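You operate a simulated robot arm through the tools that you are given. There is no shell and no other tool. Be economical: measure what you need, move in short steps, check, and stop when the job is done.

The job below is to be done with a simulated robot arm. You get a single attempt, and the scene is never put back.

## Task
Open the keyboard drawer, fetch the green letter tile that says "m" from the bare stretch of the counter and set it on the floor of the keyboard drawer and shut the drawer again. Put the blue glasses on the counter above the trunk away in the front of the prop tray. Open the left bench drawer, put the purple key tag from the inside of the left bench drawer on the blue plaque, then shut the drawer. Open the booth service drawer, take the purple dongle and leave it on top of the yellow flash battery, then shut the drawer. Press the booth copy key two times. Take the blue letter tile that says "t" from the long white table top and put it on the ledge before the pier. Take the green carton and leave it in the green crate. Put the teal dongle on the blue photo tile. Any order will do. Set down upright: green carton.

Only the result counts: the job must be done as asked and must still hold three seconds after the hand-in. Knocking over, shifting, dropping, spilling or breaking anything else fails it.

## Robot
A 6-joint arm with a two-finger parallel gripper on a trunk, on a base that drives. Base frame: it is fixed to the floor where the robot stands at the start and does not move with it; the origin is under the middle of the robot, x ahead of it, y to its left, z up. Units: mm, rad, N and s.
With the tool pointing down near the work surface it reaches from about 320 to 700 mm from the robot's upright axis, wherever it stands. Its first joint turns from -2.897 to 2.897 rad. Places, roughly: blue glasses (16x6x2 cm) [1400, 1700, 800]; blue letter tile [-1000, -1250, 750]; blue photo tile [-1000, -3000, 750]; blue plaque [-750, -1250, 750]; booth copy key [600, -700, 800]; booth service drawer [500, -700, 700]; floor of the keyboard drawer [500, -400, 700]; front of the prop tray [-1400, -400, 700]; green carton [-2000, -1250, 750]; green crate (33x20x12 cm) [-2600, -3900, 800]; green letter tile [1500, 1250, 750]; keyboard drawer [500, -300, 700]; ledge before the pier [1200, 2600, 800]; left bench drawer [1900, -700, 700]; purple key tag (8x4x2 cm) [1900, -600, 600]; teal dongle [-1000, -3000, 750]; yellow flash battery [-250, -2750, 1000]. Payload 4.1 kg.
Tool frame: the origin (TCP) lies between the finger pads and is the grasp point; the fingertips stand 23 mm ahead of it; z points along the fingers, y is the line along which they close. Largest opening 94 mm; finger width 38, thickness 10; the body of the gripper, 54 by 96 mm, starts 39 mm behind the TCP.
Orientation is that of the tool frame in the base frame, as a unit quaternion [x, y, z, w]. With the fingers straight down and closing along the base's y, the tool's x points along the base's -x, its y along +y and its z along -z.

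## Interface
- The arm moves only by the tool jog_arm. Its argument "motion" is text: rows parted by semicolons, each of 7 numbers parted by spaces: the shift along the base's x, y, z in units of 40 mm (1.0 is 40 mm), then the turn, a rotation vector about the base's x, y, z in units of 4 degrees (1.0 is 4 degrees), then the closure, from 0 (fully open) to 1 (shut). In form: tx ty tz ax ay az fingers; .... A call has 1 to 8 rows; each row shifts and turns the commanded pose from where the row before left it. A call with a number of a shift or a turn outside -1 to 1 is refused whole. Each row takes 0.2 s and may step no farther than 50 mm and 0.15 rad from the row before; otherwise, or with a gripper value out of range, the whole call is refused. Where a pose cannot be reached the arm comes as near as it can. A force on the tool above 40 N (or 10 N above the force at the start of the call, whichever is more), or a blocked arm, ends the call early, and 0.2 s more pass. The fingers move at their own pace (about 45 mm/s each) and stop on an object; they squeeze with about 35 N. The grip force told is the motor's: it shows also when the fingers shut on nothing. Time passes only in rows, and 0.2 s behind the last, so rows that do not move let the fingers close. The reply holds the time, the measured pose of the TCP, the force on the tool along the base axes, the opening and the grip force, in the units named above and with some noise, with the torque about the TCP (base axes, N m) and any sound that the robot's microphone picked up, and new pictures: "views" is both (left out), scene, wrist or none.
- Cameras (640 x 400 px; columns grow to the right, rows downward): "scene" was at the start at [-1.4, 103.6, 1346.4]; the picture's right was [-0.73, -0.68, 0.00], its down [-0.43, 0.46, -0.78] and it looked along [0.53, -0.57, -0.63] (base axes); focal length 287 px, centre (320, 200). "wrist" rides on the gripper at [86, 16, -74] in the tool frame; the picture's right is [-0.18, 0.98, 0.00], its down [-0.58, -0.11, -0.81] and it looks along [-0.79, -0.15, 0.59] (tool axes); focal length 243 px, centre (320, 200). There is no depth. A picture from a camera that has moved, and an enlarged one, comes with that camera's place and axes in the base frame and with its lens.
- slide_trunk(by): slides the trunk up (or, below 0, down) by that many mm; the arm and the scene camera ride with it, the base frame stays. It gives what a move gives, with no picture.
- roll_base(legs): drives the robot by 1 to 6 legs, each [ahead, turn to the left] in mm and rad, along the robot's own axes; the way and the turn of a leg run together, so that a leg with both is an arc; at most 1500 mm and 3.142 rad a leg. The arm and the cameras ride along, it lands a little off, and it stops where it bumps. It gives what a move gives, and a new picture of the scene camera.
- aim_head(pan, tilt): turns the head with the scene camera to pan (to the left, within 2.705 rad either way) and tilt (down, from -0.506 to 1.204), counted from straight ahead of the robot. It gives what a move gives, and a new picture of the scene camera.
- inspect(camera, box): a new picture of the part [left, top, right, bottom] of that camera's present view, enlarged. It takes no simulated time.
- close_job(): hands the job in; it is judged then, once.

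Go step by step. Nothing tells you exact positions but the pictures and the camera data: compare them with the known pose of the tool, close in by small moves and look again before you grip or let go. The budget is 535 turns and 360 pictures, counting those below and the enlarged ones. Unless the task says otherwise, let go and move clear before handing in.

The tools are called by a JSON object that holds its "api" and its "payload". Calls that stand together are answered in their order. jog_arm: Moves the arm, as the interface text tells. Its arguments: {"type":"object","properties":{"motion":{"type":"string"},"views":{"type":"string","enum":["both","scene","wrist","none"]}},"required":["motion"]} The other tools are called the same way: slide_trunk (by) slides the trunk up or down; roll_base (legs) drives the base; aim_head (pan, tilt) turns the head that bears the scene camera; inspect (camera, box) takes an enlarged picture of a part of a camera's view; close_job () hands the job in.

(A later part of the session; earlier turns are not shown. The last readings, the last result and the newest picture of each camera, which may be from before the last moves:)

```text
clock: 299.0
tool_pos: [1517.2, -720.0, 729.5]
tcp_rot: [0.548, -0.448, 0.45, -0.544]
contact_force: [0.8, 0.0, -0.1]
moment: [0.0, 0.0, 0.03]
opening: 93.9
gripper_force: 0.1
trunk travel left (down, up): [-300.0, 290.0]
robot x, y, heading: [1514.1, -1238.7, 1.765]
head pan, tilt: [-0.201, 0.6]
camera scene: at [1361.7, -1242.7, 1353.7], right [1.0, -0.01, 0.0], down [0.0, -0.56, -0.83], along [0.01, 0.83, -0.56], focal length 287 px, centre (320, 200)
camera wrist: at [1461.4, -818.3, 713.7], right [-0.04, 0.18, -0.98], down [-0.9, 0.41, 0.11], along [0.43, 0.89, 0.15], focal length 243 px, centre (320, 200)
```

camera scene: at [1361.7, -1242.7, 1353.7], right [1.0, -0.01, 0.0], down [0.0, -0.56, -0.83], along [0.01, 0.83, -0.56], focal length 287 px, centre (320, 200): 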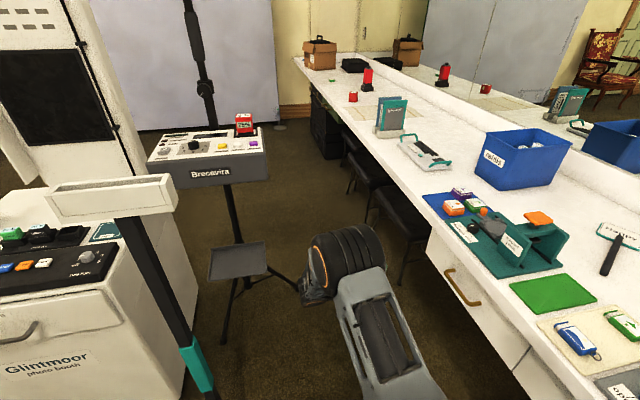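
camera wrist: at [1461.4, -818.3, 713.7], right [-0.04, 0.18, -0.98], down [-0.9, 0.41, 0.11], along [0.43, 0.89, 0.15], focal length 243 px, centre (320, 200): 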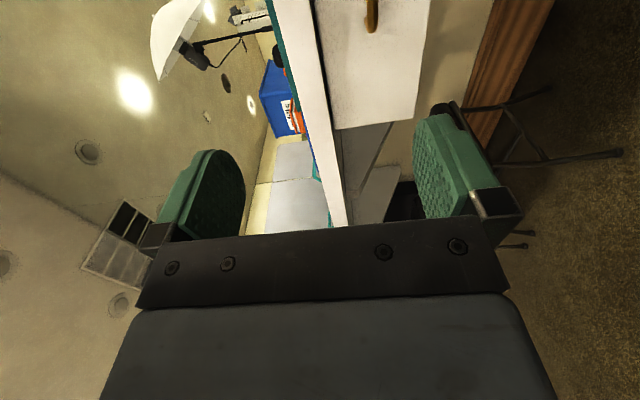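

Tool orientation reached. The handle is at about u-aligned (1786,-686,674). Lower and approach.

{"api": "jog_arm", "payload": {"motion": ".5 0 -.5 0 0 0 0;.5 0 -.5 0 0 0 0;.8 .08 -.4 0 0 0 0;.8 .08 0 0 0 0 0;.8 .08 0 0 0 0 0;.8 .08 0 0 0 0 0", "views": "both"}}

```text
clock: 300.4
tool_pos: [1688.4, -707.4, 673.9]
tcp_rot: [0.548, -0.448, 0.45, -0.545]
contact_force: [-0.8, 0.4, -0.1]
moment: [0.0, -0.01, 0.01]
opening: 93.9
gripper_force: 0.1
trunk travel left (down, up): [-300.0, 290.0]
robot x, y, heading: [1514.5, -1240.8, 1.762]
head pan, tilt: [-0.201, 0.6]
camera scene: at [1361.5, -1242.5, 1353.6], right [1.0, -0.01, 0.0], down [0.0, -0.56, -0.83], along [0.01, 0.83, -0.56], focal length 287 px, centre (320, 200)
camera wrist: at [1632.4, -807.3, 658.8], right [-0.04, 0.18, -0.98], down [-0.9, 0.41, 0.11], along [0.43, 0.89, 0.14], focal length 243 px, centre (320, 200)
```

scene: 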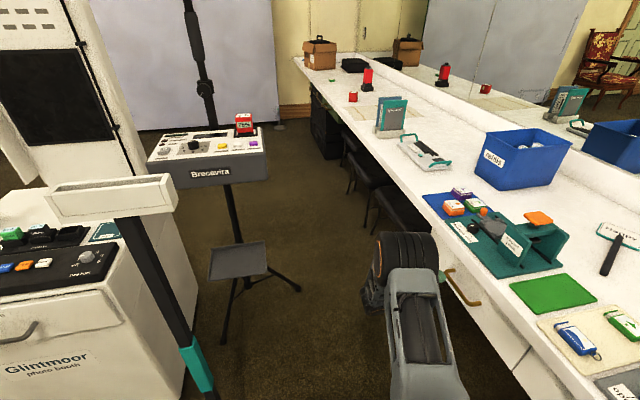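
wrist: 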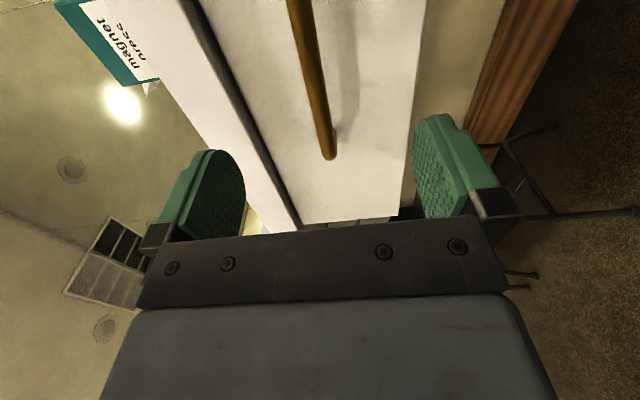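

Bar aligned vertically. Advancing toward the bar.

{"api": "jog_arm", "payload": {"motion": ".85 .16 0 0 0 0 0;.85 .16 0 0 0 0 0", "views": "wrist"}}

```text
clock: 301.0
tool_pos: [1759.1, -693.5, 672.9]
tcp_rot: [0.548, -0.448, 0.449, -0.545]
contact_force: [0.1, 0.0, 0.3]
moment: [0.01, 0.0, 0.01]
opening: 93.9
gripper_force: 0.1
trunk travel left (down, up): [-300.0, 290.0]
robot x, y, heading: [1510.3, -1240.7, 1.762]
head pan, tilt: [-0.201, 0.6]
camera wrist: at [1702.8, -791.7, 657.1], right [-0.04, 0.18, -0.98], down [-0.9, 0.41, 0.11], along [0.43, 0.89, 0.14], focal length 243 px, centre (320, 200)
```

wrist: 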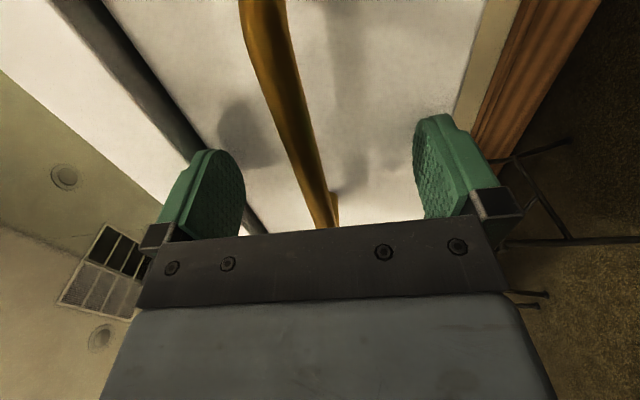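

{"api": "jog_arm", "payload": {"motion": ".2 .04 0 0 0 0 0;0 0 0 0 0 0 1;0 0 0 0 0 0 1;0 0 0 0 0 0 1;0 0 0 0 0 0 1;0 0 0 0 0 0 1;0 0 0 0 0 0 1", "views": "wrist"}}

```text
clock: 302.6
tool_pos: [1765.2, -691.9, 676.3]
tcp_rot: [-0.545, 0.449, -0.449, 0.547]
contact_force: [-10.4, -2.0, 16.7]
moment: [0.1, 0.21, -0.4]
opening: 11.6
gripper_force: 45.1
trunk travel left (down, up): [-300.0, 290.0]
robot x, y, heading: [1508.8, -1241.0, 1.77]
head pan, tilt: [-0.201, 0.6]
camera wrist: at [1708.8, -790.7, 658.8], right [-0.03, 0.18, -0.98], down [-0.9, 0.41, 0.11], along [0.43, 0.89, 0.15], focal length 243 px, centre (320, 200)
```

wrist: 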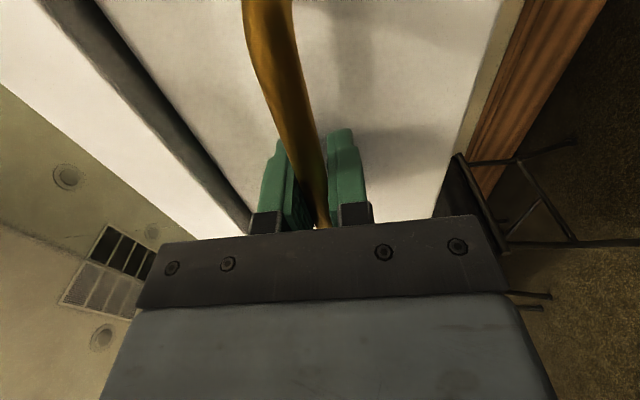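

Gripped. Pulling open.

{"api": "jog_arm", "payload": {"motion": "-.49 -.095 0.05 0 0 0 1;-.49 -.095 0 0 0 0 1;-.49 -.095 0 0 0 0 1;-.49 -.095 0 0 0 0 1;-.49 -.095 0 0 0 0 1;-.49 -.095 0 0 0 0 1", "views": "scene"}}

```text
clock: 304.0
tool_pos: [1647.0, -716.2, 674.3]
tcp_rot: [0.547, -0.449, 0.45, -0.545]
contact_force: [-1.2, -2.0, 12.5]
moment: [0.68, 0.19, 0.72]
opening: 11.9
gripper_force: 45.5
trunk travel left (down, up): [-300.0, 290.0]
robot x, y, heading: [1515.3, -1241.3, 1.765]
head pan, tilt: [-0.201, 0.6]
camera scene: at [1361.6, -1243.8, 1353.7], right [1.0, -0.01, 0.0], down [0.0, -0.56, -0.83], along [0.01, 0.83, -0.56], focal length 287 px, centre (320, 200)
```

scene: 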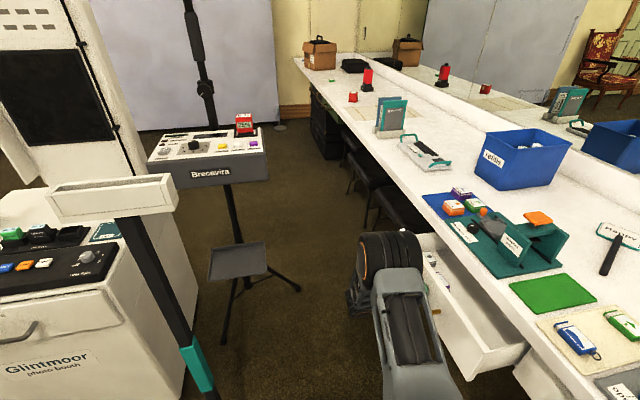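

{"api": "jog_arm", "payload": {"motion": "-.49 -.095 0 0 0 0 1;-.49 -.095 0 0 0 0 1;-.49 -.095 0 0 0 0 1;-.49 -.095 0 0 0 0 1;-.49 -.095 0 0 0 0 1;-.49 -.095 0 0 0 0 1", "views": "scene"}}

{"api": "inspect", "payload": {"camera": "scene", "box": [360, 210, 560, 335]}}

```text
clock: 305.4
tool_pos: [1531.0, -741.0, 676.7]
tcp_rot: [0.547, -0.449, 0.451, -0.543]
contact_force: [8.2, -36.1, 3.7]
moment: [1.32, 0.27, 0.8]
opening: 11.5
gripper_force: 45.3
trunk travel left (down, up): [-300.0, 290.0]
robot x, y, heading: [1513.7, -1238.2, 1.761]
head pan, tilt: [-0.201, 0.6]
camera scene: at [1362.5, -1246.0, 1353.5], right [1.0, -0.01, 0.0], down [0.0, -0.56, -0.83], along [0.01, 0.83, -0.56], focal length 287 px, centre (320, 200)
```

scene: 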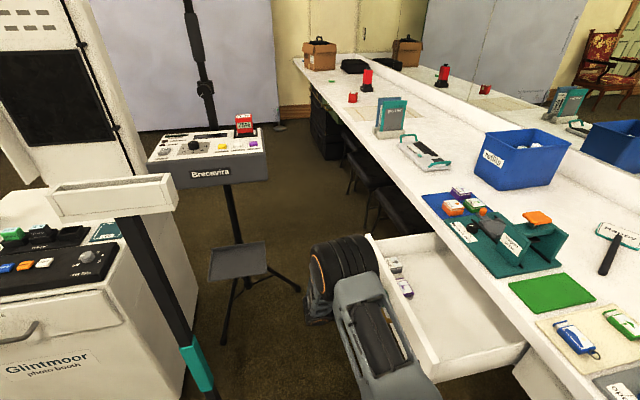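

```text
3.20 times, centred on (460, 272) of scene
camera zoom: at [1362.5, -1246.0, 1353.5], right [1.0, -0.01, 0.0], down [0.0, -0.56, -0.83], along [0.01, 0.83, -0.56], focal length 920 px, centre (-128, -32)
```

zoom: 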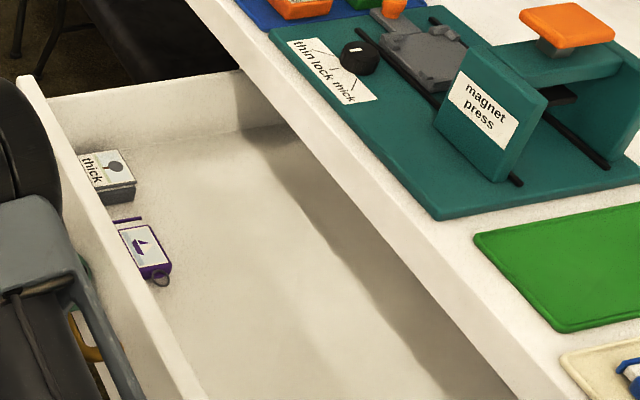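

Drawer open ~240 mm and the purple tag is visible near its front wall. Releasing and backing off.

{"api": "jog_arm", "payload": {"motion": "0 0 0 0 0 0 0;0 0 0 0 0 0 0;0 0 0 0 0 0 0;0 0 0 0 0 0 0;-.49 -.095 0 0 0 0 0;-.49 -.095 0 0 0 0 0;-.49 -.095 0 0 0 0 0", "views": "both"}}

```text
clock: 307.0
tool_pos: [1468.5, -748.4, 674.6]
tcp_rot: [0.547, -0.448, 0.45, -0.545]
contact_force: [-0.1, 0.5, 0.0]
moment: [0.03, 0.01, -0.01]
opening: 94.0
gripper_force: 0.1
trunk travel left (down, up): [-300.0, 290.0]
robot x, y, heading: [1515.5, -1238.2, 1.766]
head pan, tilt: [-0.201, 0.6]
camera scene: at [1361.8, -1242.5, 1353.6], right [1.0, -0.01, 0.0], down [0.0, -0.56, -0.83], along [0.01, 0.83, -0.56], focal length 287 px, centre (320, 200)
camera wrist: at [1412.0, -847.4, 659.1], right [-0.04, 0.18, -0.98], down [-0.9, 0.41, 0.11], along [0.43, 0.89, 0.14], focal length 243 px, centre (320, 200)
```

scene: 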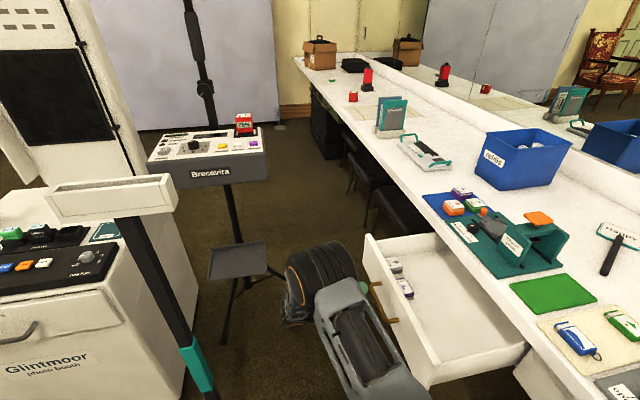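
wrist: 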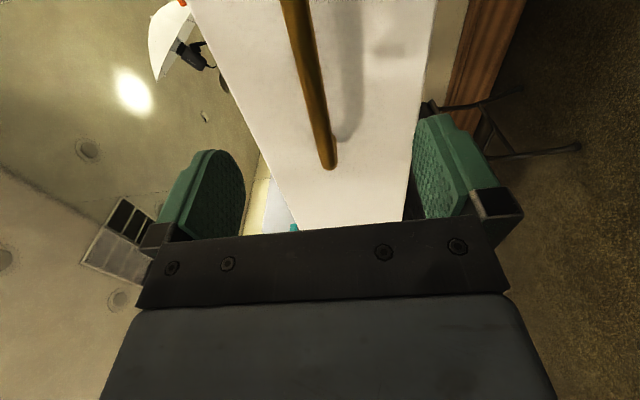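

Rotating the tool back to pointing down while rising.

{"api": "jog_arm", "payload": {"motion": "-.1 0 .4 -.19 .98 0 0.2;-.1 0 .4 -.19 .98 0 0.2;0 0 .4 -.19 .98 0 0.2;0 0 .4 -.19 .98 0 0.2;0 0 .4 -.19 .98 0 0.2;0 0 .4 -.19 .98 0 0.2;0 0 .4 -.19 .98 0 0.2;0 0 .4 -.19 .98 0 0.2", "views": "none"}}

{"api": "jog_arm", "payload": {"motion": "0 0 .4 -.19 .98 0 0.2;0 0 .4 -.19 .98 0 0.2;0 0 .4 -.19 .98 0 0.2;0 0 .4 -.19 .98 0 0.2;0 0 .4 -.19 .98 0 0.2;0 0 .4 -.19 .98 0 0.2;0 0 .4 -.19 .98 0 0.2;0 0 .4 -.19 .98 0 0.2", "views": "none"}}

{"api": "jog_arm", "payload": {"motion": ".5 .2 0 -.19 .98 0 0.2;.5 .2 0 -.19 .98 0 0.2;.5 .2 0 -.19 .98 0 0.2;.6 .2 0 -.19 .98 0 0.2;.6 .2 0 -.19 .98 0 0.2;.6 .2 0 -.19 .98 0 0.2;.4 .2 -.4 -.1 .4 0 0.2", "views": "both"}}

```text
clock: 308.8
tool_pos: [1459.0, -747.8, 801.6]
tcp_rot: [0.678, -0.554, 0.307, -0.373]
contact_force: [-1.2, 0.1, -0.4]
moment: [-0.02, -0.02, -0.01]
opening: 75.3
gripper_force: 0.1
trunk travel left (down, up): [-300.0, 290.0]
robot x, y, heading: [1513.2, -1238.0, 1.762]
head pan, tilt: [-0.201, 0.6]
```

```text
clock: 310.6
tool_pos: [1461.2, -747.8, 929.8]
tcp_rot: [0.754, -0.617, 0.143, -0.175]
contact_force: [0.2, 1.0, -0.5]
moment: [-0.03, 0.0, 0.01]
opening: 75.1
gripper_force: 0.1
trunk travel left (down, up): [-300.0, 290.0]
robot x, y, heading: [1512.7, -1241.0, 1.765]
head pan, tilt: [-0.201, 0.6]
```

```text
clock: 312.2
tool_pos: [1610.8, -692.8, 914.2]
tcp_rot: [0.773, -0.634, 0.001, -0.004]
contact_force: [0.1, 0.5, -0.3]
moment: [0.01, -0.01, -0.02]
opening: 75.2
gripper_force: 0.0
trunk travel left (down, up): [-300.0, 290.0]
robot x, y, heading: [1511.3, -1239.2, 1.76]
head pan, tilt: [-0.201, 0.6]
camera scene: at [1361.7, -1242.6, 1353.6], right [1.0, -0.01, 0.0], down [0.0, -0.56, -0.83], along [0.01, 0.83, -0.56], focal length 287 px, centre (320, 200)
camera wrist: at [1610.2, -780.9, 987.8], right [-1.0, -0.01, -0.01], down [-0.01, 0.59, 0.81], along [-0.01, 0.81, -0.59], focal length 243 px, centre (320, 200)
```

scene: 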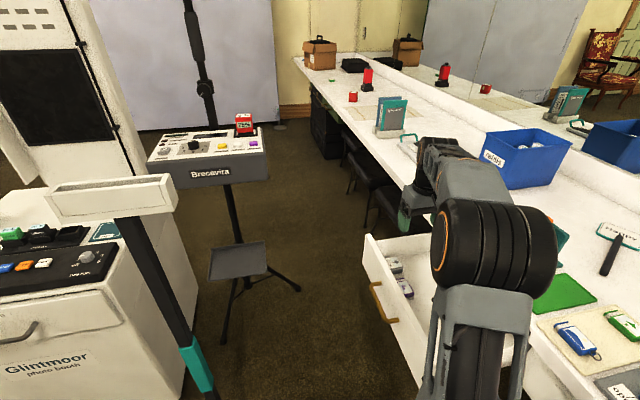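
wrist: 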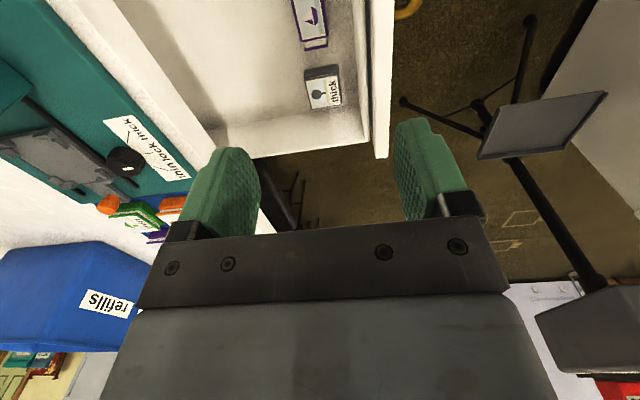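

Tag ≈(1624,-672,640), long side along the drawer front. Lowering above it.

{"api": "jog_arm", "payload": {"motion": ".1 .13 -.8 0 0 0 0.34;.1 .13 -.8 0 0 0 0.34;.1 .13 -.8 0 0 0 0.34;0 .1 -.8 0 0 0 0.34;0 0 -.6 0 0 0 0.34", "views": "both"}}

```text
clock: 313.4
tool_pos: [1623.6, -675.4, 762.7]
tcp_rot: [0.773, -0.634, 0.001, -0.004]
contact_force: [0.0, 1.2, 0.3]
moment: [-0.02, 0.02, -0.01]
opening: 62.1
gripper_force: 0.0
trunk travel left (down, up): [-300.0, 290.0]
robot x, y, heading: [1512.5, -1235.9, 1.766]
head pan, tilt: [-0.201, 0.6]
camera scene: at [1361.7, -1242.5, 1353.6], right [1.0, -0.01, 0.0], down [0.0, -0.56, -0.83], along [0.01, 0.83, -0.56], focal length 287 px, centre (320, 200)
camera wrist: at [1623.2, -762.5, 836.9], right [-1.0, -0.01, -0.01], down [-0.01, 0.59, 0.81], along [0.0, 0.81, -0.59], focal length 243 px, centre (320, 200)
```

scene: 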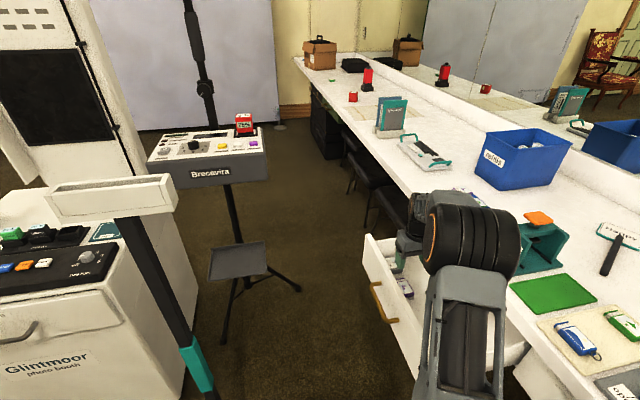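
wrist: 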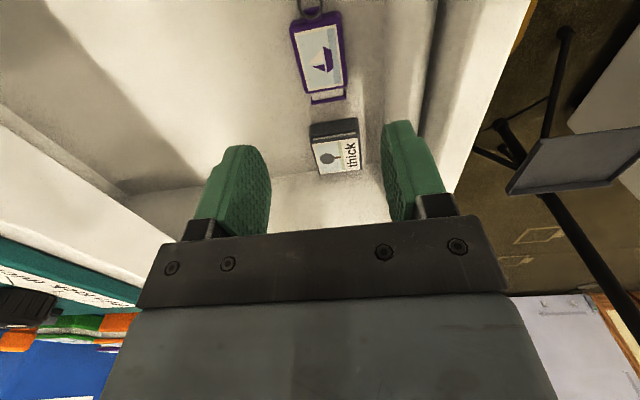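

Aligned with the tag. Descending into the drawer.

{"api": "jog_arm", "payload": {"motion": "0 0 -.8 0 0 0 0.34;0 0 -.8 0 0 0 0.34;0 0 -.6 0 0 0 0.34", "views": "wrist"}}

```text
clock: 314.2
tool_pos: [1625.9, -674.1, 676.0]
tcp_rot: [0.773, -0.635, 0.001, -0.004]
contact_force: [-0.7, 0.2, 0.4]
moment: [0.03, -0.01, -0.02]
opening: 61.9
gripper_force: 0.3
trunk travel left (down, up): [-300.0, 290.0]
robot x, y, heading: [1510.8, -1241.9, 1.763]
head pan, tilt: [-0.201, 0.6]
camera wrist: at [1624.6, -761.9, 749.6], right [-1.0, -0.01, -0.01], down [-0.01, 0.59, 0.81], along [0.0, 0.81, -0.59], focal length 243 px, centre (320, 200)
```

wrist: 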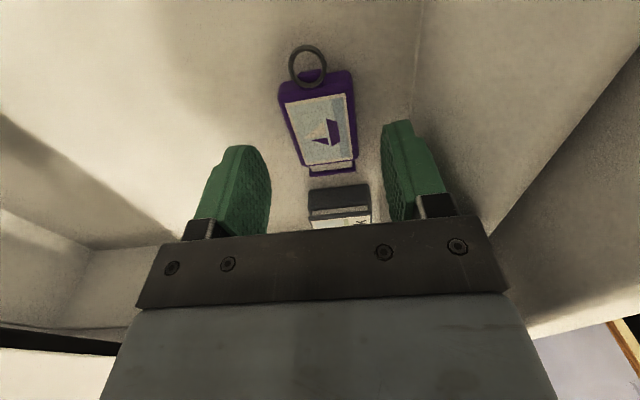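

{"api": "jog_arm", "payload": {"motion": "-.03 0 -.3 0 0 0 0.34;0 0 -.2 0 0 0 0.34;0 0 -.15 0 0 0 0.34", "views": "wrist"}}

```text
clock: 315.0
tool_pos: [1620.2, -673.4, 649.0]
tcp_rot: [0.773, -0.635, 0.001, -0.004]
contact_force: [0.6, 0.0, 0.1]
moment: [0.02, 0.0, 0.0]
opening: 61.9
gripper_force: 0.0
trunk travel left (down, up): [-300.0, 290.0]
robot x, y, heading: [1511.6, -1238.8, 1.765]
head pan, tilt: [-0.201, 0.6]
camera wrist: at [1621.0, -761.0, 723.5], right [-1.0, -0.01, -0.01], down [-0.01, 0.59, 0.81], along [0.0, 0.81, -0.59], focal length 243 px, centre (320, 200)
```

wrist: 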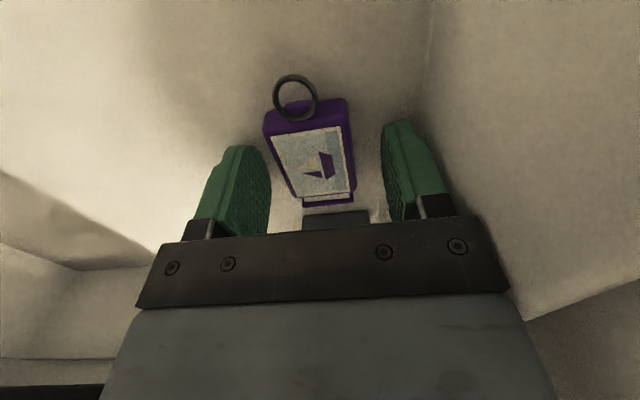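

{"api": "jog_arm", "payload": {"motion": ".06 -.03 -.08 0 0 0 0.34;0 0 0 0 0 0 1;0 0 0 0 0 0 1;0 0 0 0 0 0 1;0 0 0 0 0 0 1;0 0 0 0 0 0 1", "views": "wrist"}}

```text
clock: 316.4
tool_pos: [1622.0, -672.0, 647.9]
tcp_rot: [0.772, -0.635, -0.001, -0.005]
contact_force: [-0.8, 9.1, 32.9]
moment: [-1.05, 1.52, -0.23]
opening: 36.6
gripper_force: 34.9
trunk travel left (down, up): [-300.0, 290.0]
robot x, y, heading: [1511.8, -1240.0, 1.767]
head pan, tilt: [-0.201, 0.6]
camera wrist: at [1622.6, -761.8, 722.1], right [-1.0, -0.01, -0.01], down [-0.01, 0.58, 0.81], along [0.0, 0.81, -0.58], focal length 243 px, centre (320, 200)
```

wrist: 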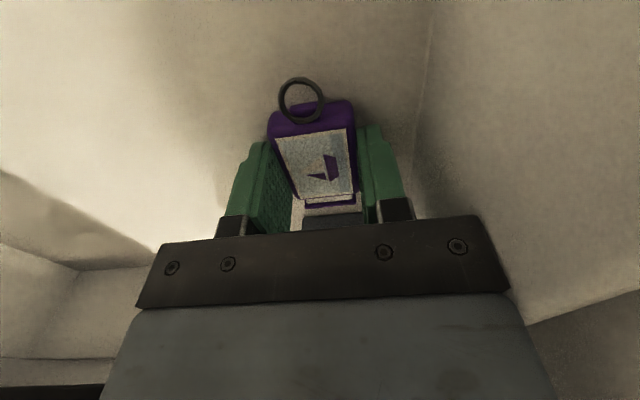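

Gripped the tag (body is brushing the drawer front, so lifting straight up).

{"api": "jog_arm", "payload": {"motion": "0 0 .5 0 0 0 1;0 0 .8 0 0 0 1;0 0 .9 0 0 0 1;0 0 .9 0 0 0 1;0 0 .9 0 0 0 1;0 0 .9 0 0 0 1;0 0 .9 0 0 0 1;0 0 .9 0 0 0 1", "views": "both"}}

```text
clock: 318.2
tool_pos: [1622.4, -674.5, 917.9]
tcp_rot: [0.772, -0.635, 0.001, -0.003]
contact_force: [-0.2, 0.1, 0.4]
moment: [-0.03, 0.04, -0.01]
opening: 36.9
gripper_force: 35.3
trunk travel left (down, up): [-300.0, 290.0]
robot x, y, heading: [1510.9, -1238.6, 1.769]
head pan, tilt: [-0.201, 0.6]
camera scene: at [1361.7, -1242.4, 1353.6], right [1.0, -0.01, 0.0], down [0.0, -0.57, -0.82], along [0.01, 0.82, -0.57], focal length 287 px, centre (320, 200)
camera wrist: at [1623.1, -763.4, 991.5], right [-1.0, -0.01, -0.01], down [-0.01, 0.59, 0.81], along [0.0, 0.81, -0.59], focal length 243 px, centre (320, 200)
```

scene: 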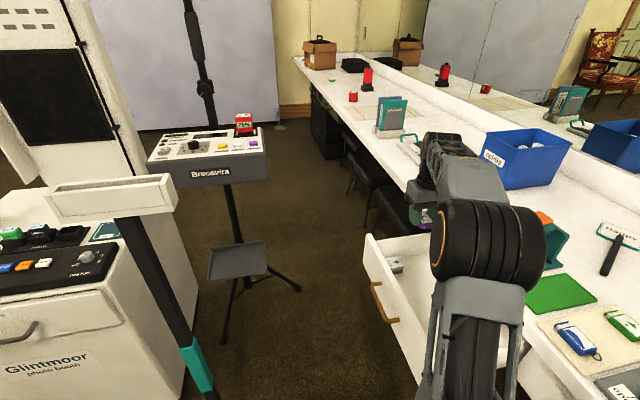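
wrist: 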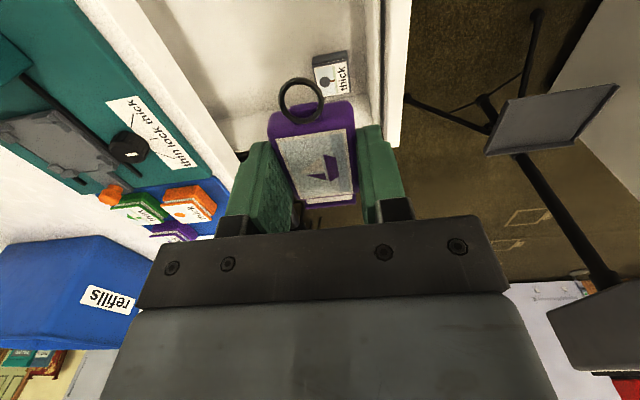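

I have the tag. I'll close this drawer now: move out in front, turn the tool horizontal again and push the panel just under the handle.

{"api": "jog_arm", "payload": {"motion": "-.8 -.3 0 .19 -.98 0 1;-.8 -.3 0 .19 -.98 0 1;-.8 -.3 0 .19 -.98 0 1;-.5 -.2 0 .19 -.98 0 1;-.2 0 0 .19 -.98 0 1;0 0 -.3 .19 -.98 0 1;0 0 -.3 .19 -.98 0 1;0 0 -.3 .19 -.98 0 1", "views": "none"}}

{"api": "jog_arm", "payload": {"motion": "0 0 -.4 .19 -.98 0 1;0 0 -.4 .19 -.98 0 1;0 0 -.4 .19 -.98 0 1;0 0 -.4 .19 -.98 0 1;0 0 -.4 .19 -.98 0 1;0 0 -.4 .19 -.98 0 1;0 0 -.4 .19 -.98 0 1;0 0 -.4 .19 -.98 0 1", "views": "none"}}

{"api": "jog_arm", "payload": {"motion": "0 0 -.4 .19 -.98 0 1;0 0 -.4 .19 -.98 0 1;0 0 -.4 .19 -.98 0 1;0 0 -.4 .19 -.98 0 1;0 0 -.4 .19 -.98 0 1;0 0 -.4 .19 -.98 0 1;0 0 -.4 .1 -.4 0 1", "views": "both"}}

```text
clock: 320.0
tool_pos: [1498.7, -717.2, 876.5]
tcp_rot: [0.742, -0.61, 0.177, -0.216]
contact_force: [-0.6, -0.6, -0.1]
moment: [-0.01, -0.01, 0.0]
opening: 37.0
gripper_force: 34.5
trunk travel left (down, up): [-300.0, 290.0]
robot x, y, heading: [1513.3, -1237.8, 1.761]
head pan, tilt: [-0.201, 0.6]
```

```text
clock: 321.8
tool_pos: [1497.6, -718.8, 748.6]
tcp_rot: [0.654, -0.537, 0.339, -0.411]
contact_force: [-0.4, -0.2, 0.3]
moment: [0.0, 0.01, 0.0]
opening: 36.7
gripper_force: 35.0
trunk travel left (down, up): [-300.0, 290.0]
robot x, y, heading: [1513.6, -1237.2, 1.762]
head pan, tilt: [-0.201, 0.6]
```

```text
clock: 323.4
tool_pos: [1496.5, -717.8, 637.5]
tcp_rot: [-0.546, 0.448, -0.45, 0.546]
contact_force: [-0.6, 0.2, 0.3]
moment: [0.0, 0.01, 0.02]
opening: 36.7
gripper_force: 34.1
trunk travel left (down, up): [-300.0, 290.0]
robot x, y, heading: [1508.6, -1242.2, 1.771]
head pan, tilt: [-0.201, 0.6]
camera scene: at [1361.6, -1242.5, 1353.6], right [1.0, -0.01, 0.0], down [0.0, -0.56, -0.83], along [0.01, 0.83, -0.56], focal length 287 px, centre (320, 200)
camera wrist: at [1440.2, -816.5, 621.7], right [-0.04, 0.18, -0.98], down [-0.9, 0.41, 0.11], along [0.43, 0.89, 0.15], focal length 243 px, centre (320, 200)
```

scene: 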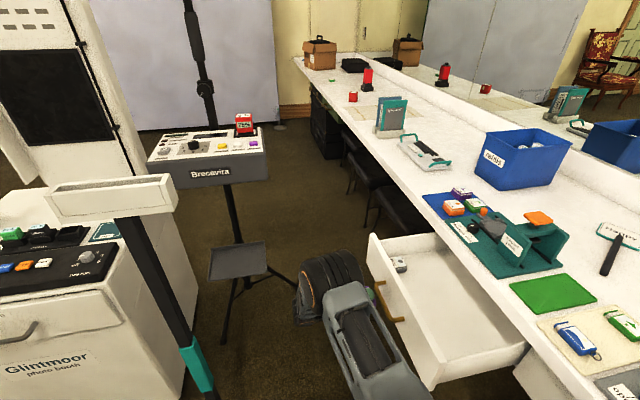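
wrist: 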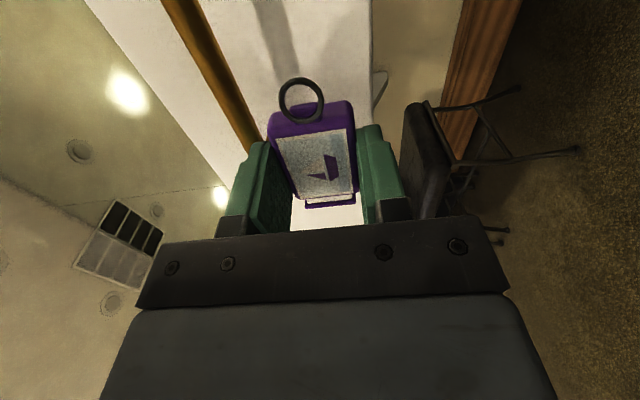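

Tool is horizontal, fingers just below the bar. Pushing along the drawer axis.

{"api": "jog_arm", "payload": {"motion": ".49 .095 -.1 0 0 0 1;.49 .095 0 0 0 0 1;.49 .095 0 0 0 0 1;.49 .095 0 0 0 0 1;.49 .095 0 0 0 0 1;.49 .095 0 0 0 0 1;.49 .095 0 0 0 0 1;.49 .095 0 0 0 0 1", "views": "both"}}

```text
clock: 325.2
tool_pos: [1658.0, -686.4, 634.5]
tcp_rot: [0.546, -0.45, 0.45, -0.545]
contact_force: [0.4, -0.2, 0.7]
moment: [0.05, 0.01, 0.02]
opening: 36.6
gripper_force: 35.3
trunk travel left (down, up): [-300.0, 290.0]
robot x, y, heading: [1512.7, -1239.0, 1.762]
head pan, tilt: [-0.201, 0.6]
camera scene: at [1361.6, -1242.4, 1353.6], right [1.0, -0.01, 0.0], down [0.0, -0.56, -0.83], along [0.01, 0.83, -0.56], focal length 287 px, centre (320, 200)
camera wrist: at [1600.1, -786.1, 619.0], right [-0.04, 0.18, -0.98], down [-0.9, 0.42, 0.11], along [0.43, 0.89, 0.15], focal length 243 px, centre (320, 200)
```

scene: 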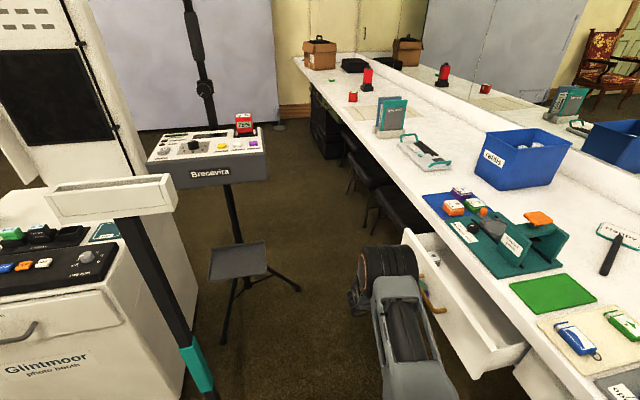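
wrist: 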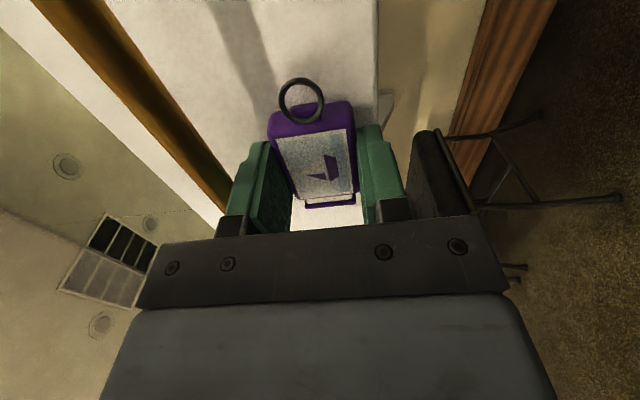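

Drawer is moving in smoothly. Continue pushing.

{"api": "jog_arm", "payload": {"motion": ".49 .095 0 0 0 0 1;.49 .095 0 0 0 0 1;.49 .095 0 0 0 0 1;.49 .095 0 0 0 0 1;.49 .095 0 0 0 0 1;.49 .095 0 0 0 0 1;.49 .095 0 0 0 0 1;.49 .095 0 0 0 0 1", "views": "both"}}

```text
clock: 326.6
tool_pos: [1760.5, -665.6, 631.0]
tcp_rot: [0.551, -0.446, 0.449, -0.544]
contact_force: [-5.8, 0.5, -3.0]
moment: [-0.09, -0.01, 0.2]
opening: 36.6
gripper_force: 35.2
trunk travel left (down, up): [-300.0, 290.0]
robot x, y, heading: [1515.1, -1238.8, 1.775]
head pan, tilt: [-0.201, 0.6]
stopped in row 6: the force on the tool passed its limit (the readings are from after the stop); the commanded pose is now the measured one
camera scene: at [1361.2, -1243.0, 1353.6], right [1.0, 0.0, 0.0], down [0.0, -0.56, -0.83], along [0.0, 0.83, -0.56], focal length 287 px, centre (320, 200)
camera wrist: at [1704.0, -765.3, 615.8], right [-0.04, 0.17, -0.98], down [-0.91, 0.41, 0.11], along [0.42, 0.9, 0.14], focal length 243 px, centre (320, 200)
```

scene: 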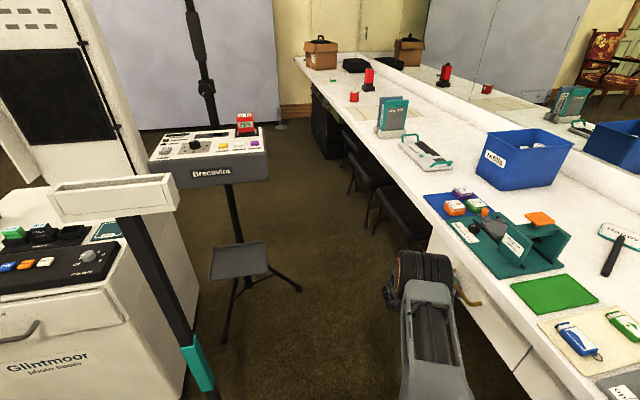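
wrist: 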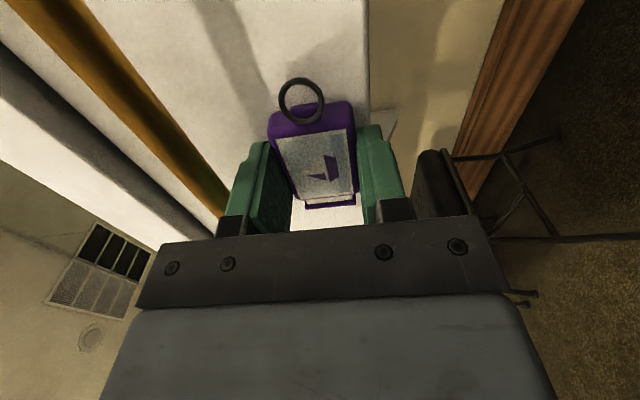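

{"api": "inspect", "payload": {"camera": "scene", "box": [400, 210, 600, 335]}}

```text
3.20 times, centred on (500, 272) of scene
camera zoom: at [1361.2, -1243.0, 1353.6], right [1.0, 0.0, 0.0], down [0.0, -0.56, -0.83], along [0.0, 0.83, -0.56], focal length 920 px, centre (-256, -32)
```

zoom: 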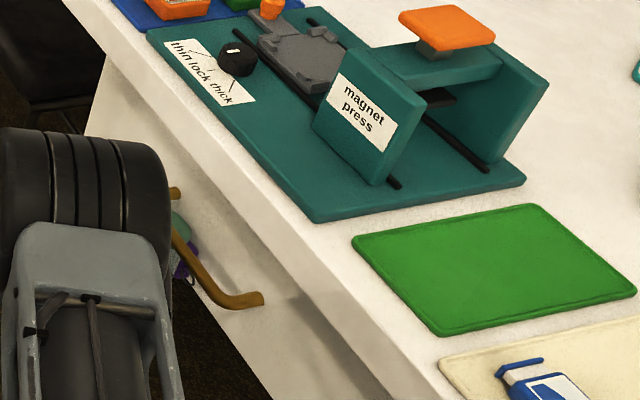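

{"api": "jog_arm", "payload": {"motion": ".3 .06 0 0 0 0 1;.3 .06 0 0 0 0 1", "views": "none"}}

{"api": "jog_arm", "payload": {"motion": "-.49 -.095 0 0 0 0 1;-.7 -.14 0 0 0 0 1;-.8 -.16 0 0 0 0 1;-.8 -.16 0 0 0 0 1;-.8 -.16 0 0 0 0 1;-.8 -.16 0 0 0 0 1;-.8 -.16 0 0 0 0 1", "views": "scene"}}

{"api": "inspect", "payload": {"camera": "scene", "box": [400, 210, 600, 335]}}

```text
clock: 326.9
tool_pos: [1760.6, -664.4, 630.5]
tcp_rot: [0.551, -0.444, 0.448, -0.547]
contact_force: [-13.0, -7.1, 4.0]
moment: [0.13, -0.23, -0.05]
opening: 36.8
gripper_force: 34.6
trunk travel left (down, up): [-300.0, 290.0]
robot x, y, heading: [1511.2, -1237.3, 1.77]
head pan, tilt: [-0.201, 0.6]
stopped in row 1: the force on the tool passed its limit (the readings are from after the stop); the commanded pose is now the measured one
```

```text
clock: 328.5
tool_pos: [1554.6, -702.8, 628.6]
tcp_rot: [0.551, -0.444, 0.449, -0.545]
contact_force: [0.2, -0.4, 0.3]
moment: [0.0, 0.0, 0.01]
opening: 36.6
gripper_force: 35.3
trunk travel left (down, up): [-300.0, 290.0]
robot x, y, heading: [1514.1, -1239.9, 1.771]
head pan, tilt: [-0.201, 0.6]
camera scene: at [1361.8, -1243.6, 1353.6], right [1.0, 0.0, 0.0], down [0.0, -0.56, -0.83], along [0.0, 0.83, -0.56], focal length 287 px, centre (320, 200)
```

scene: 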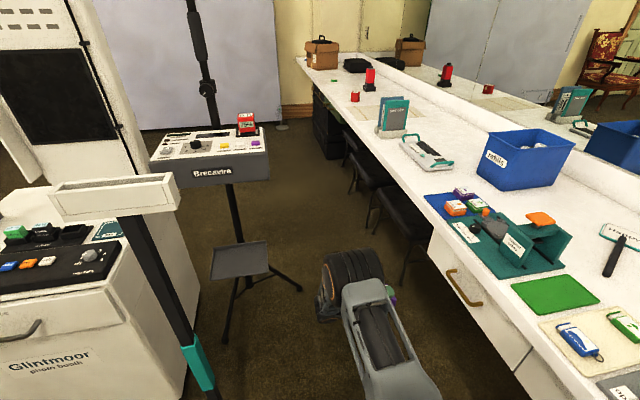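

```text
3.20 times, centred on (500, 272) of scene
camera zoom: at [1361.8, -1243.6, 1353.6], right [1.0, 0.0, 0.0], down [0.0, -0.56, -0.83], along [0.0, 0.83, -0.56], focal length 920 px, centre (-256, -32)
```

zoom: 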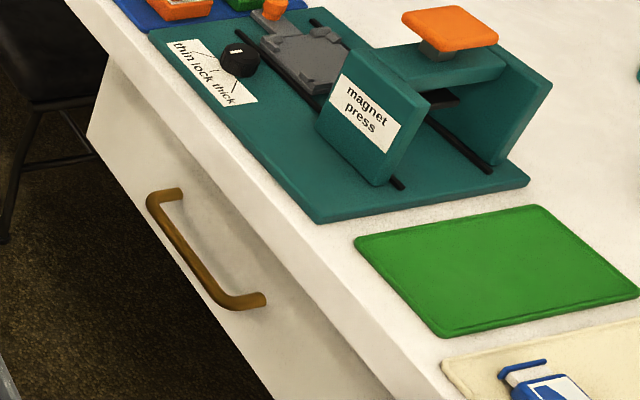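

The drawer is closed (handle back at its original pixels). Rotating the tool back down and rising.

{"api": "jog_arm", "payload": {"motion": "-.1 0 .4 -.19 .98 0 1;-.1 0 .4 -.19 .98 0 1;0 0 .4 -.19 .98 0 1;0 0 .4 -.19 .98 0 1;0 0 .4 -.19 .98 0 1;0 0 .4 -.19 .98 0 1;0 0 .4 -.19 .98 0 1;0 0 .4 -.19 .98 0 1", "views": "none"}}

{"api": "jog_arm", "payload": {"motion": "-.3 -.3 .4 -.19 .98 0 1;-.3 -.3 .4 -.19 .98 0 1;-.3 -.3 .4 -.19 .98 0 1;-.3 -.3 .4 -.19 .98 0 1;-.3 -.3 .4 -.19 .98 0 1;-.3 -.3 .4 -.19 .98 0 1;-.3 -.3 .4 -.19 .98 0 1;-.3 -.3 .4 -.19 .98 0 1", "views": "none"}}

{"api": "jog_arm", "payload": {"motion": "0 0 .5 -.19 .98 0 1;0 0 .5 -.19 .98 0 1;0 0 .5 -.19 .98 0 1;0 0 .5 -.19 .98 0 1;0 0 .5 -.19 .98 0 1;0 0 .5 -.19 .98 0 1;0 0 .3 -.1 .45 0 1", "views": "wrist"}}

```text
clock: 330.3
tool_pos: [1546.0, -707.0, 757.9]
tcp_rot: [0.68, -0.552, 0.306, -0.374]
contact_force: [0.8, -0.5, 1.0]
moment: [-0.01, 0.02, -0.01]
opening: 36.7
gripper_force: 35.6
trunk travel left (down, up): [-300.0, 290.0]
robot x, y, heading: [1513.1, -1240.9, 1.771]
head pan, tilt: [-0.201, 0.6]
```

```text
clock: 332.1
tool_pos: [1447.6, -804.3, 884.9]
tcp_rot: [0.756, -0.615, 0.138, -0.175]
contact_force: [-0.2, -0.3, -0.7]
moment: [0.01, 0.0, -0.01]
opening: 36.5
gripper_force: 35.4
trunk travel left (down, up): [-300.0, 290.0]
robot x, y, heading: [1511.5, -1240.4, 1.772]
head pan, tilt: [-0.201, 0.6]
```

```text
clock: 333.7
tool_pos: [1449.9, -799.8, 1018.8]
tcp_rot: [0.775, -0.632, -0.004, -0.005]
contact_force: [-0.4, -0.3, -1.5]
moment: [0.0, 0.02, 0.01]
opening: 36.6
gripper_force: 34.7
trunk travel left (down, up): [-300.0, 290.0]
robot x, y, heading: [1514.2, -1237.2, 1.768]
head pan, tilt: [-0.201, 0.6]
camera wrist: at [1451.3, -889.5, 1091.3], right [-1.0, -0.02, 0.0], down [-0.01, 0.58, 0.81], along [-0.01, 0.81, -0.58], focal length 243 px, centre (320, 200)
```

wrist: 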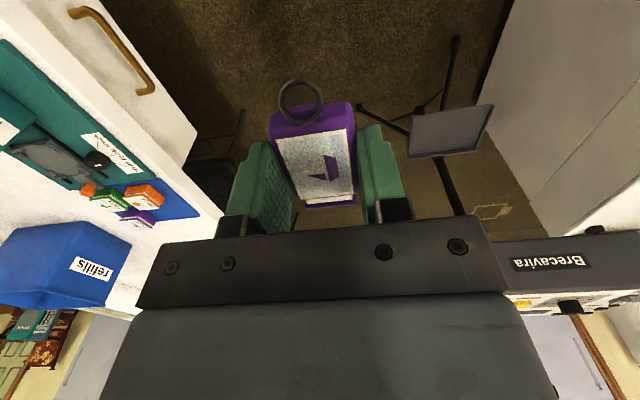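

Holding the tag. Back out and drive west to the long table.

{"api": "roll_base", "payload": {"legs": [[-360, 0], [0, 1.143], [1000, 0], [900, 0]]}}

```text
clock: 348.1
tool_pos: [-699.7, -1018.7, 1017.1]
tcp_rot: [0.993, -0.115, -0.006, 0.0]
contact_force: [0.3, 0.0, -0.4]
moment: [0.0, -0.01, -0.01]
opening: 36.7
gripper_force: 34.9
trunk travel left (down, up): [-300.0, 290.0]
robot x, y, heading: [-275.1, -1143.0, 2.912]
head pan, tilt: [-0.201, 0.6]
camera scene: at [-334.4, -1285.9, 1353.6], right [0.42, 0.91, 0.0], down [0.51, -0.24, -0.83], along [-0.75, 0.34, -0.56], focal length 287 px, centre (320, 200)
```

scene: 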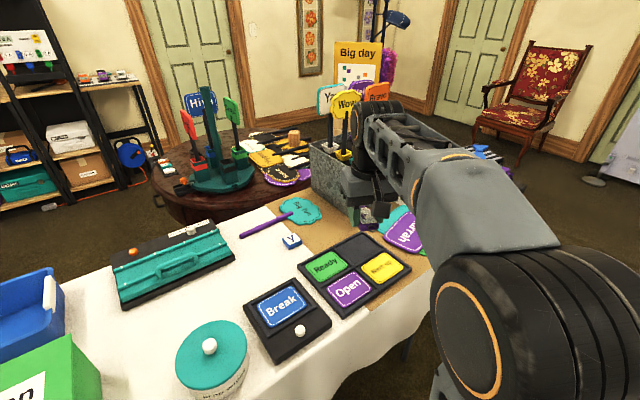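

Plaque centre ≈(-752,-1194), long axis along ~y. Rotate the tag −63° and move above it.

{"api": "jog_arm", "payload": {"motion": "-.08 -.27 0 0 0 -1 1;-.08 -.27 0 0 0 -1 1;-.08 -.27 0 0 0 -1 1;-.08 -.27 0 0 0 -1 1;-.08 -.27 0 0 0 -1 1;-.08 -.27 0 0 0 -1 1;-.08 -.27 0 0 0 -1 1;-.08 -.27 0 0 0 -1 1", "views": "none"}}

{"api": "jog_arm", "payload": {"motion": "-.08 -.27 -.3 0 0 -1 1;-.08 -.27 -.3 0 0 -1 1;-.08 -.27 -.5 0 0 -1 1;-.08 -.27 -.5 0 0 -1 1;-.08 -.27 -.5 0 0 -1 1;-.08 -.27 -.5 0 0 -1 1;-.08 -.27 -.5 0 0 -1 1;-.08 -.27 -.5 0 0 -.9 1", "views": "both"}}

```text
clock: 349.9
tool_pos: [-723.6, -1107.7, 1017.8]
tcp_rot: [0.923, -0.384, -0.004, -0.003]
contact_force: [-0.1, -0.2, -0.1]
moment: [-0.02, 0.0, -0.01]
opening: 36.6
gripper_force: 35.2
trunk travel left (down, up): [-300.0, 290.0]
robot x, y, heading: [-276.6, -1142.4, 2.907]
head pan, tilt: [-0.201, 0.6]
```

```text
clock: 351.7
tool_pos: [-751.8, -1193.0, 874.0]
tcp_rot: [0.784, -0.621, -0.004, -0.005]
contact_force: [0.8, 0.1, -0.7]
moment: [0.0, 0.01, 0.01]
opening: 36.8
gripper_force: 34.5
trunk travel left (down, up): [-300.0, 290.0]
robot x, y, heading: [-273.8, -1143.7, 2.907]
head pan, tilt: [-0.201, 0.6]
camera scene: at [-334.4, -1285.9, 1353.6], right [0.42, 0.91, 0.0], down [0.51, -0.24, -0.83], along [-0.75, 0.34, -0.56], focal length 287 px, centre (320, 200)
camera wrist: at [-747.6, -1281.9, 947.2], right [-1.0, -0.04, 0.0], down [-0.03, 0.58, 0.81], along [-0.04, 0.81, -0.58], focal length 243 px, centre (320, 200)
```

scene: 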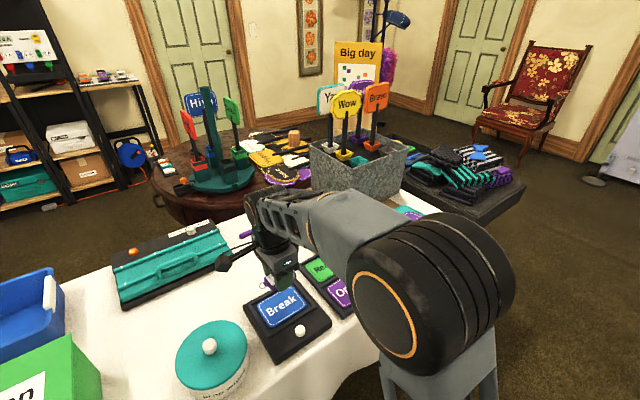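
wrist: 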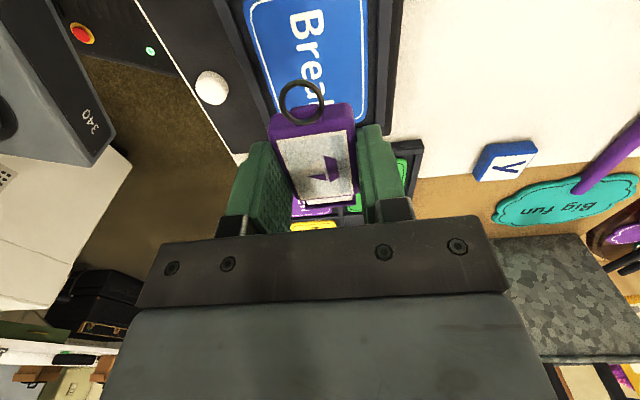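

{"api": "jog_arm", "payload": {"motion": ".1 0 -.7 0 0 0 1;0 0 -.6 0 0 0 1;0 0 -.25 0 0 0 1;0 0 -.2 0 0 0 1;0 0 -.2 0 0 0 1;0 0 -.2 0 0 0 1;0 0 -.2 0 0 0 1;0 0 -.2 0 0 0 1", "views": "both"}}

```text
clock: 353.1
tool_pos: [-747.4, -1191.4, 793.6]
tcp_rot: [0.784, -0.621, -0.009, 0.001]
contact_force: [6.8, 0.9, 21.8]
moment: [-0.24, -0.47, 0.08]
opening: 36.5
gripper_force: 34.8
trunk travel left (down, up): [-300.0, 290.0]
robot x, y, heading: [-274.8, -1149.4, 2.914]
head pan, tilt: [-0.201, 0.6]
stopped in row 7: the force on the tool passed its limit (the readings are from after the stop); the commanded pose is now the measured one
camera scene: at [-332.1, -1285.6, 1354.0], right [0.42, 0.91, 0.0], down [0.51, -0.24, -0.83], along [-0.75, 0.34, -0.56], focal length 287 px, centre (320, 200)
camera wrist: at [-743.2, -1280.6, 867.9], right [-1.0, -0.05, 0.01], down [-0.02, 0.58, 0.81], along [-0.05, 0.81, -0.58], focal length 243 px, centre (320, 200)
```

scene: 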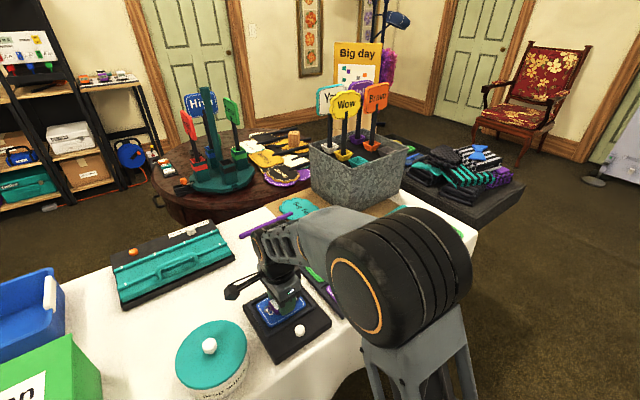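
wrist: 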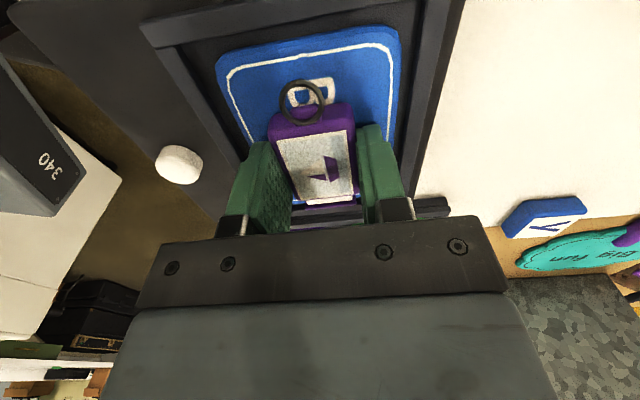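

On the plaque and centred. Release gently and lift.

{"api": "jog_arm", "payload": {"motion": "0 0 .06 0 0 0 0.9;0 0 0 0 0 0 0.5;0 0 0 0 0 0 0.5;0 0 0 0 0 0 0.5;0 0 .3 0 0 0 0.5;0 0 .8 0 0 0 0.5;0 0 .9 0 0 0 0.5;0 0 .9 0 0 0 0.5", "views": "wrist"}}

```text
clock: 354.9
tool_pos: [-748.9, -1192.1, 908.7]
tcp_rot: [0.784, -0.621, -0.007, -0.002]
contact_force: [0.1, -0.5, 0.6]
moment: [-0.02, -0.01, 0.02]
opening: 47.0
gripper_force: 0.0
trunk travel left (down, up): [-300.0, 290.0]
robot x, y, heading: [-273.4, -1146.6, 2.912]
head pan, tilt: [-0.201, 0.6]
camera wrist: at [-744.9, -1282.2, 982.1], right [-1.0, -0.05, 0.01], down [-0.02, 0.58, 0.81], along [-0.04, 0.81, -0.58], focal length 243 px, centre (320, 200)
```

wrist: 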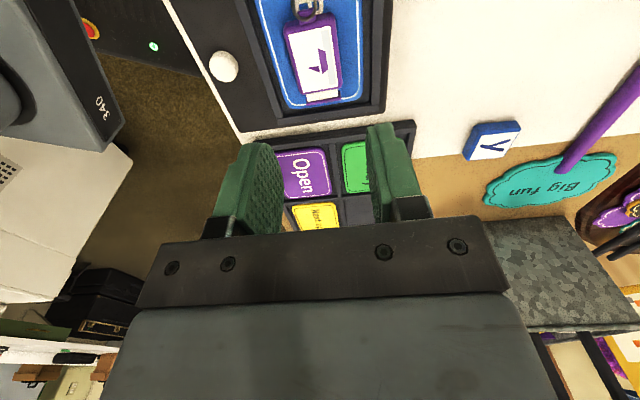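

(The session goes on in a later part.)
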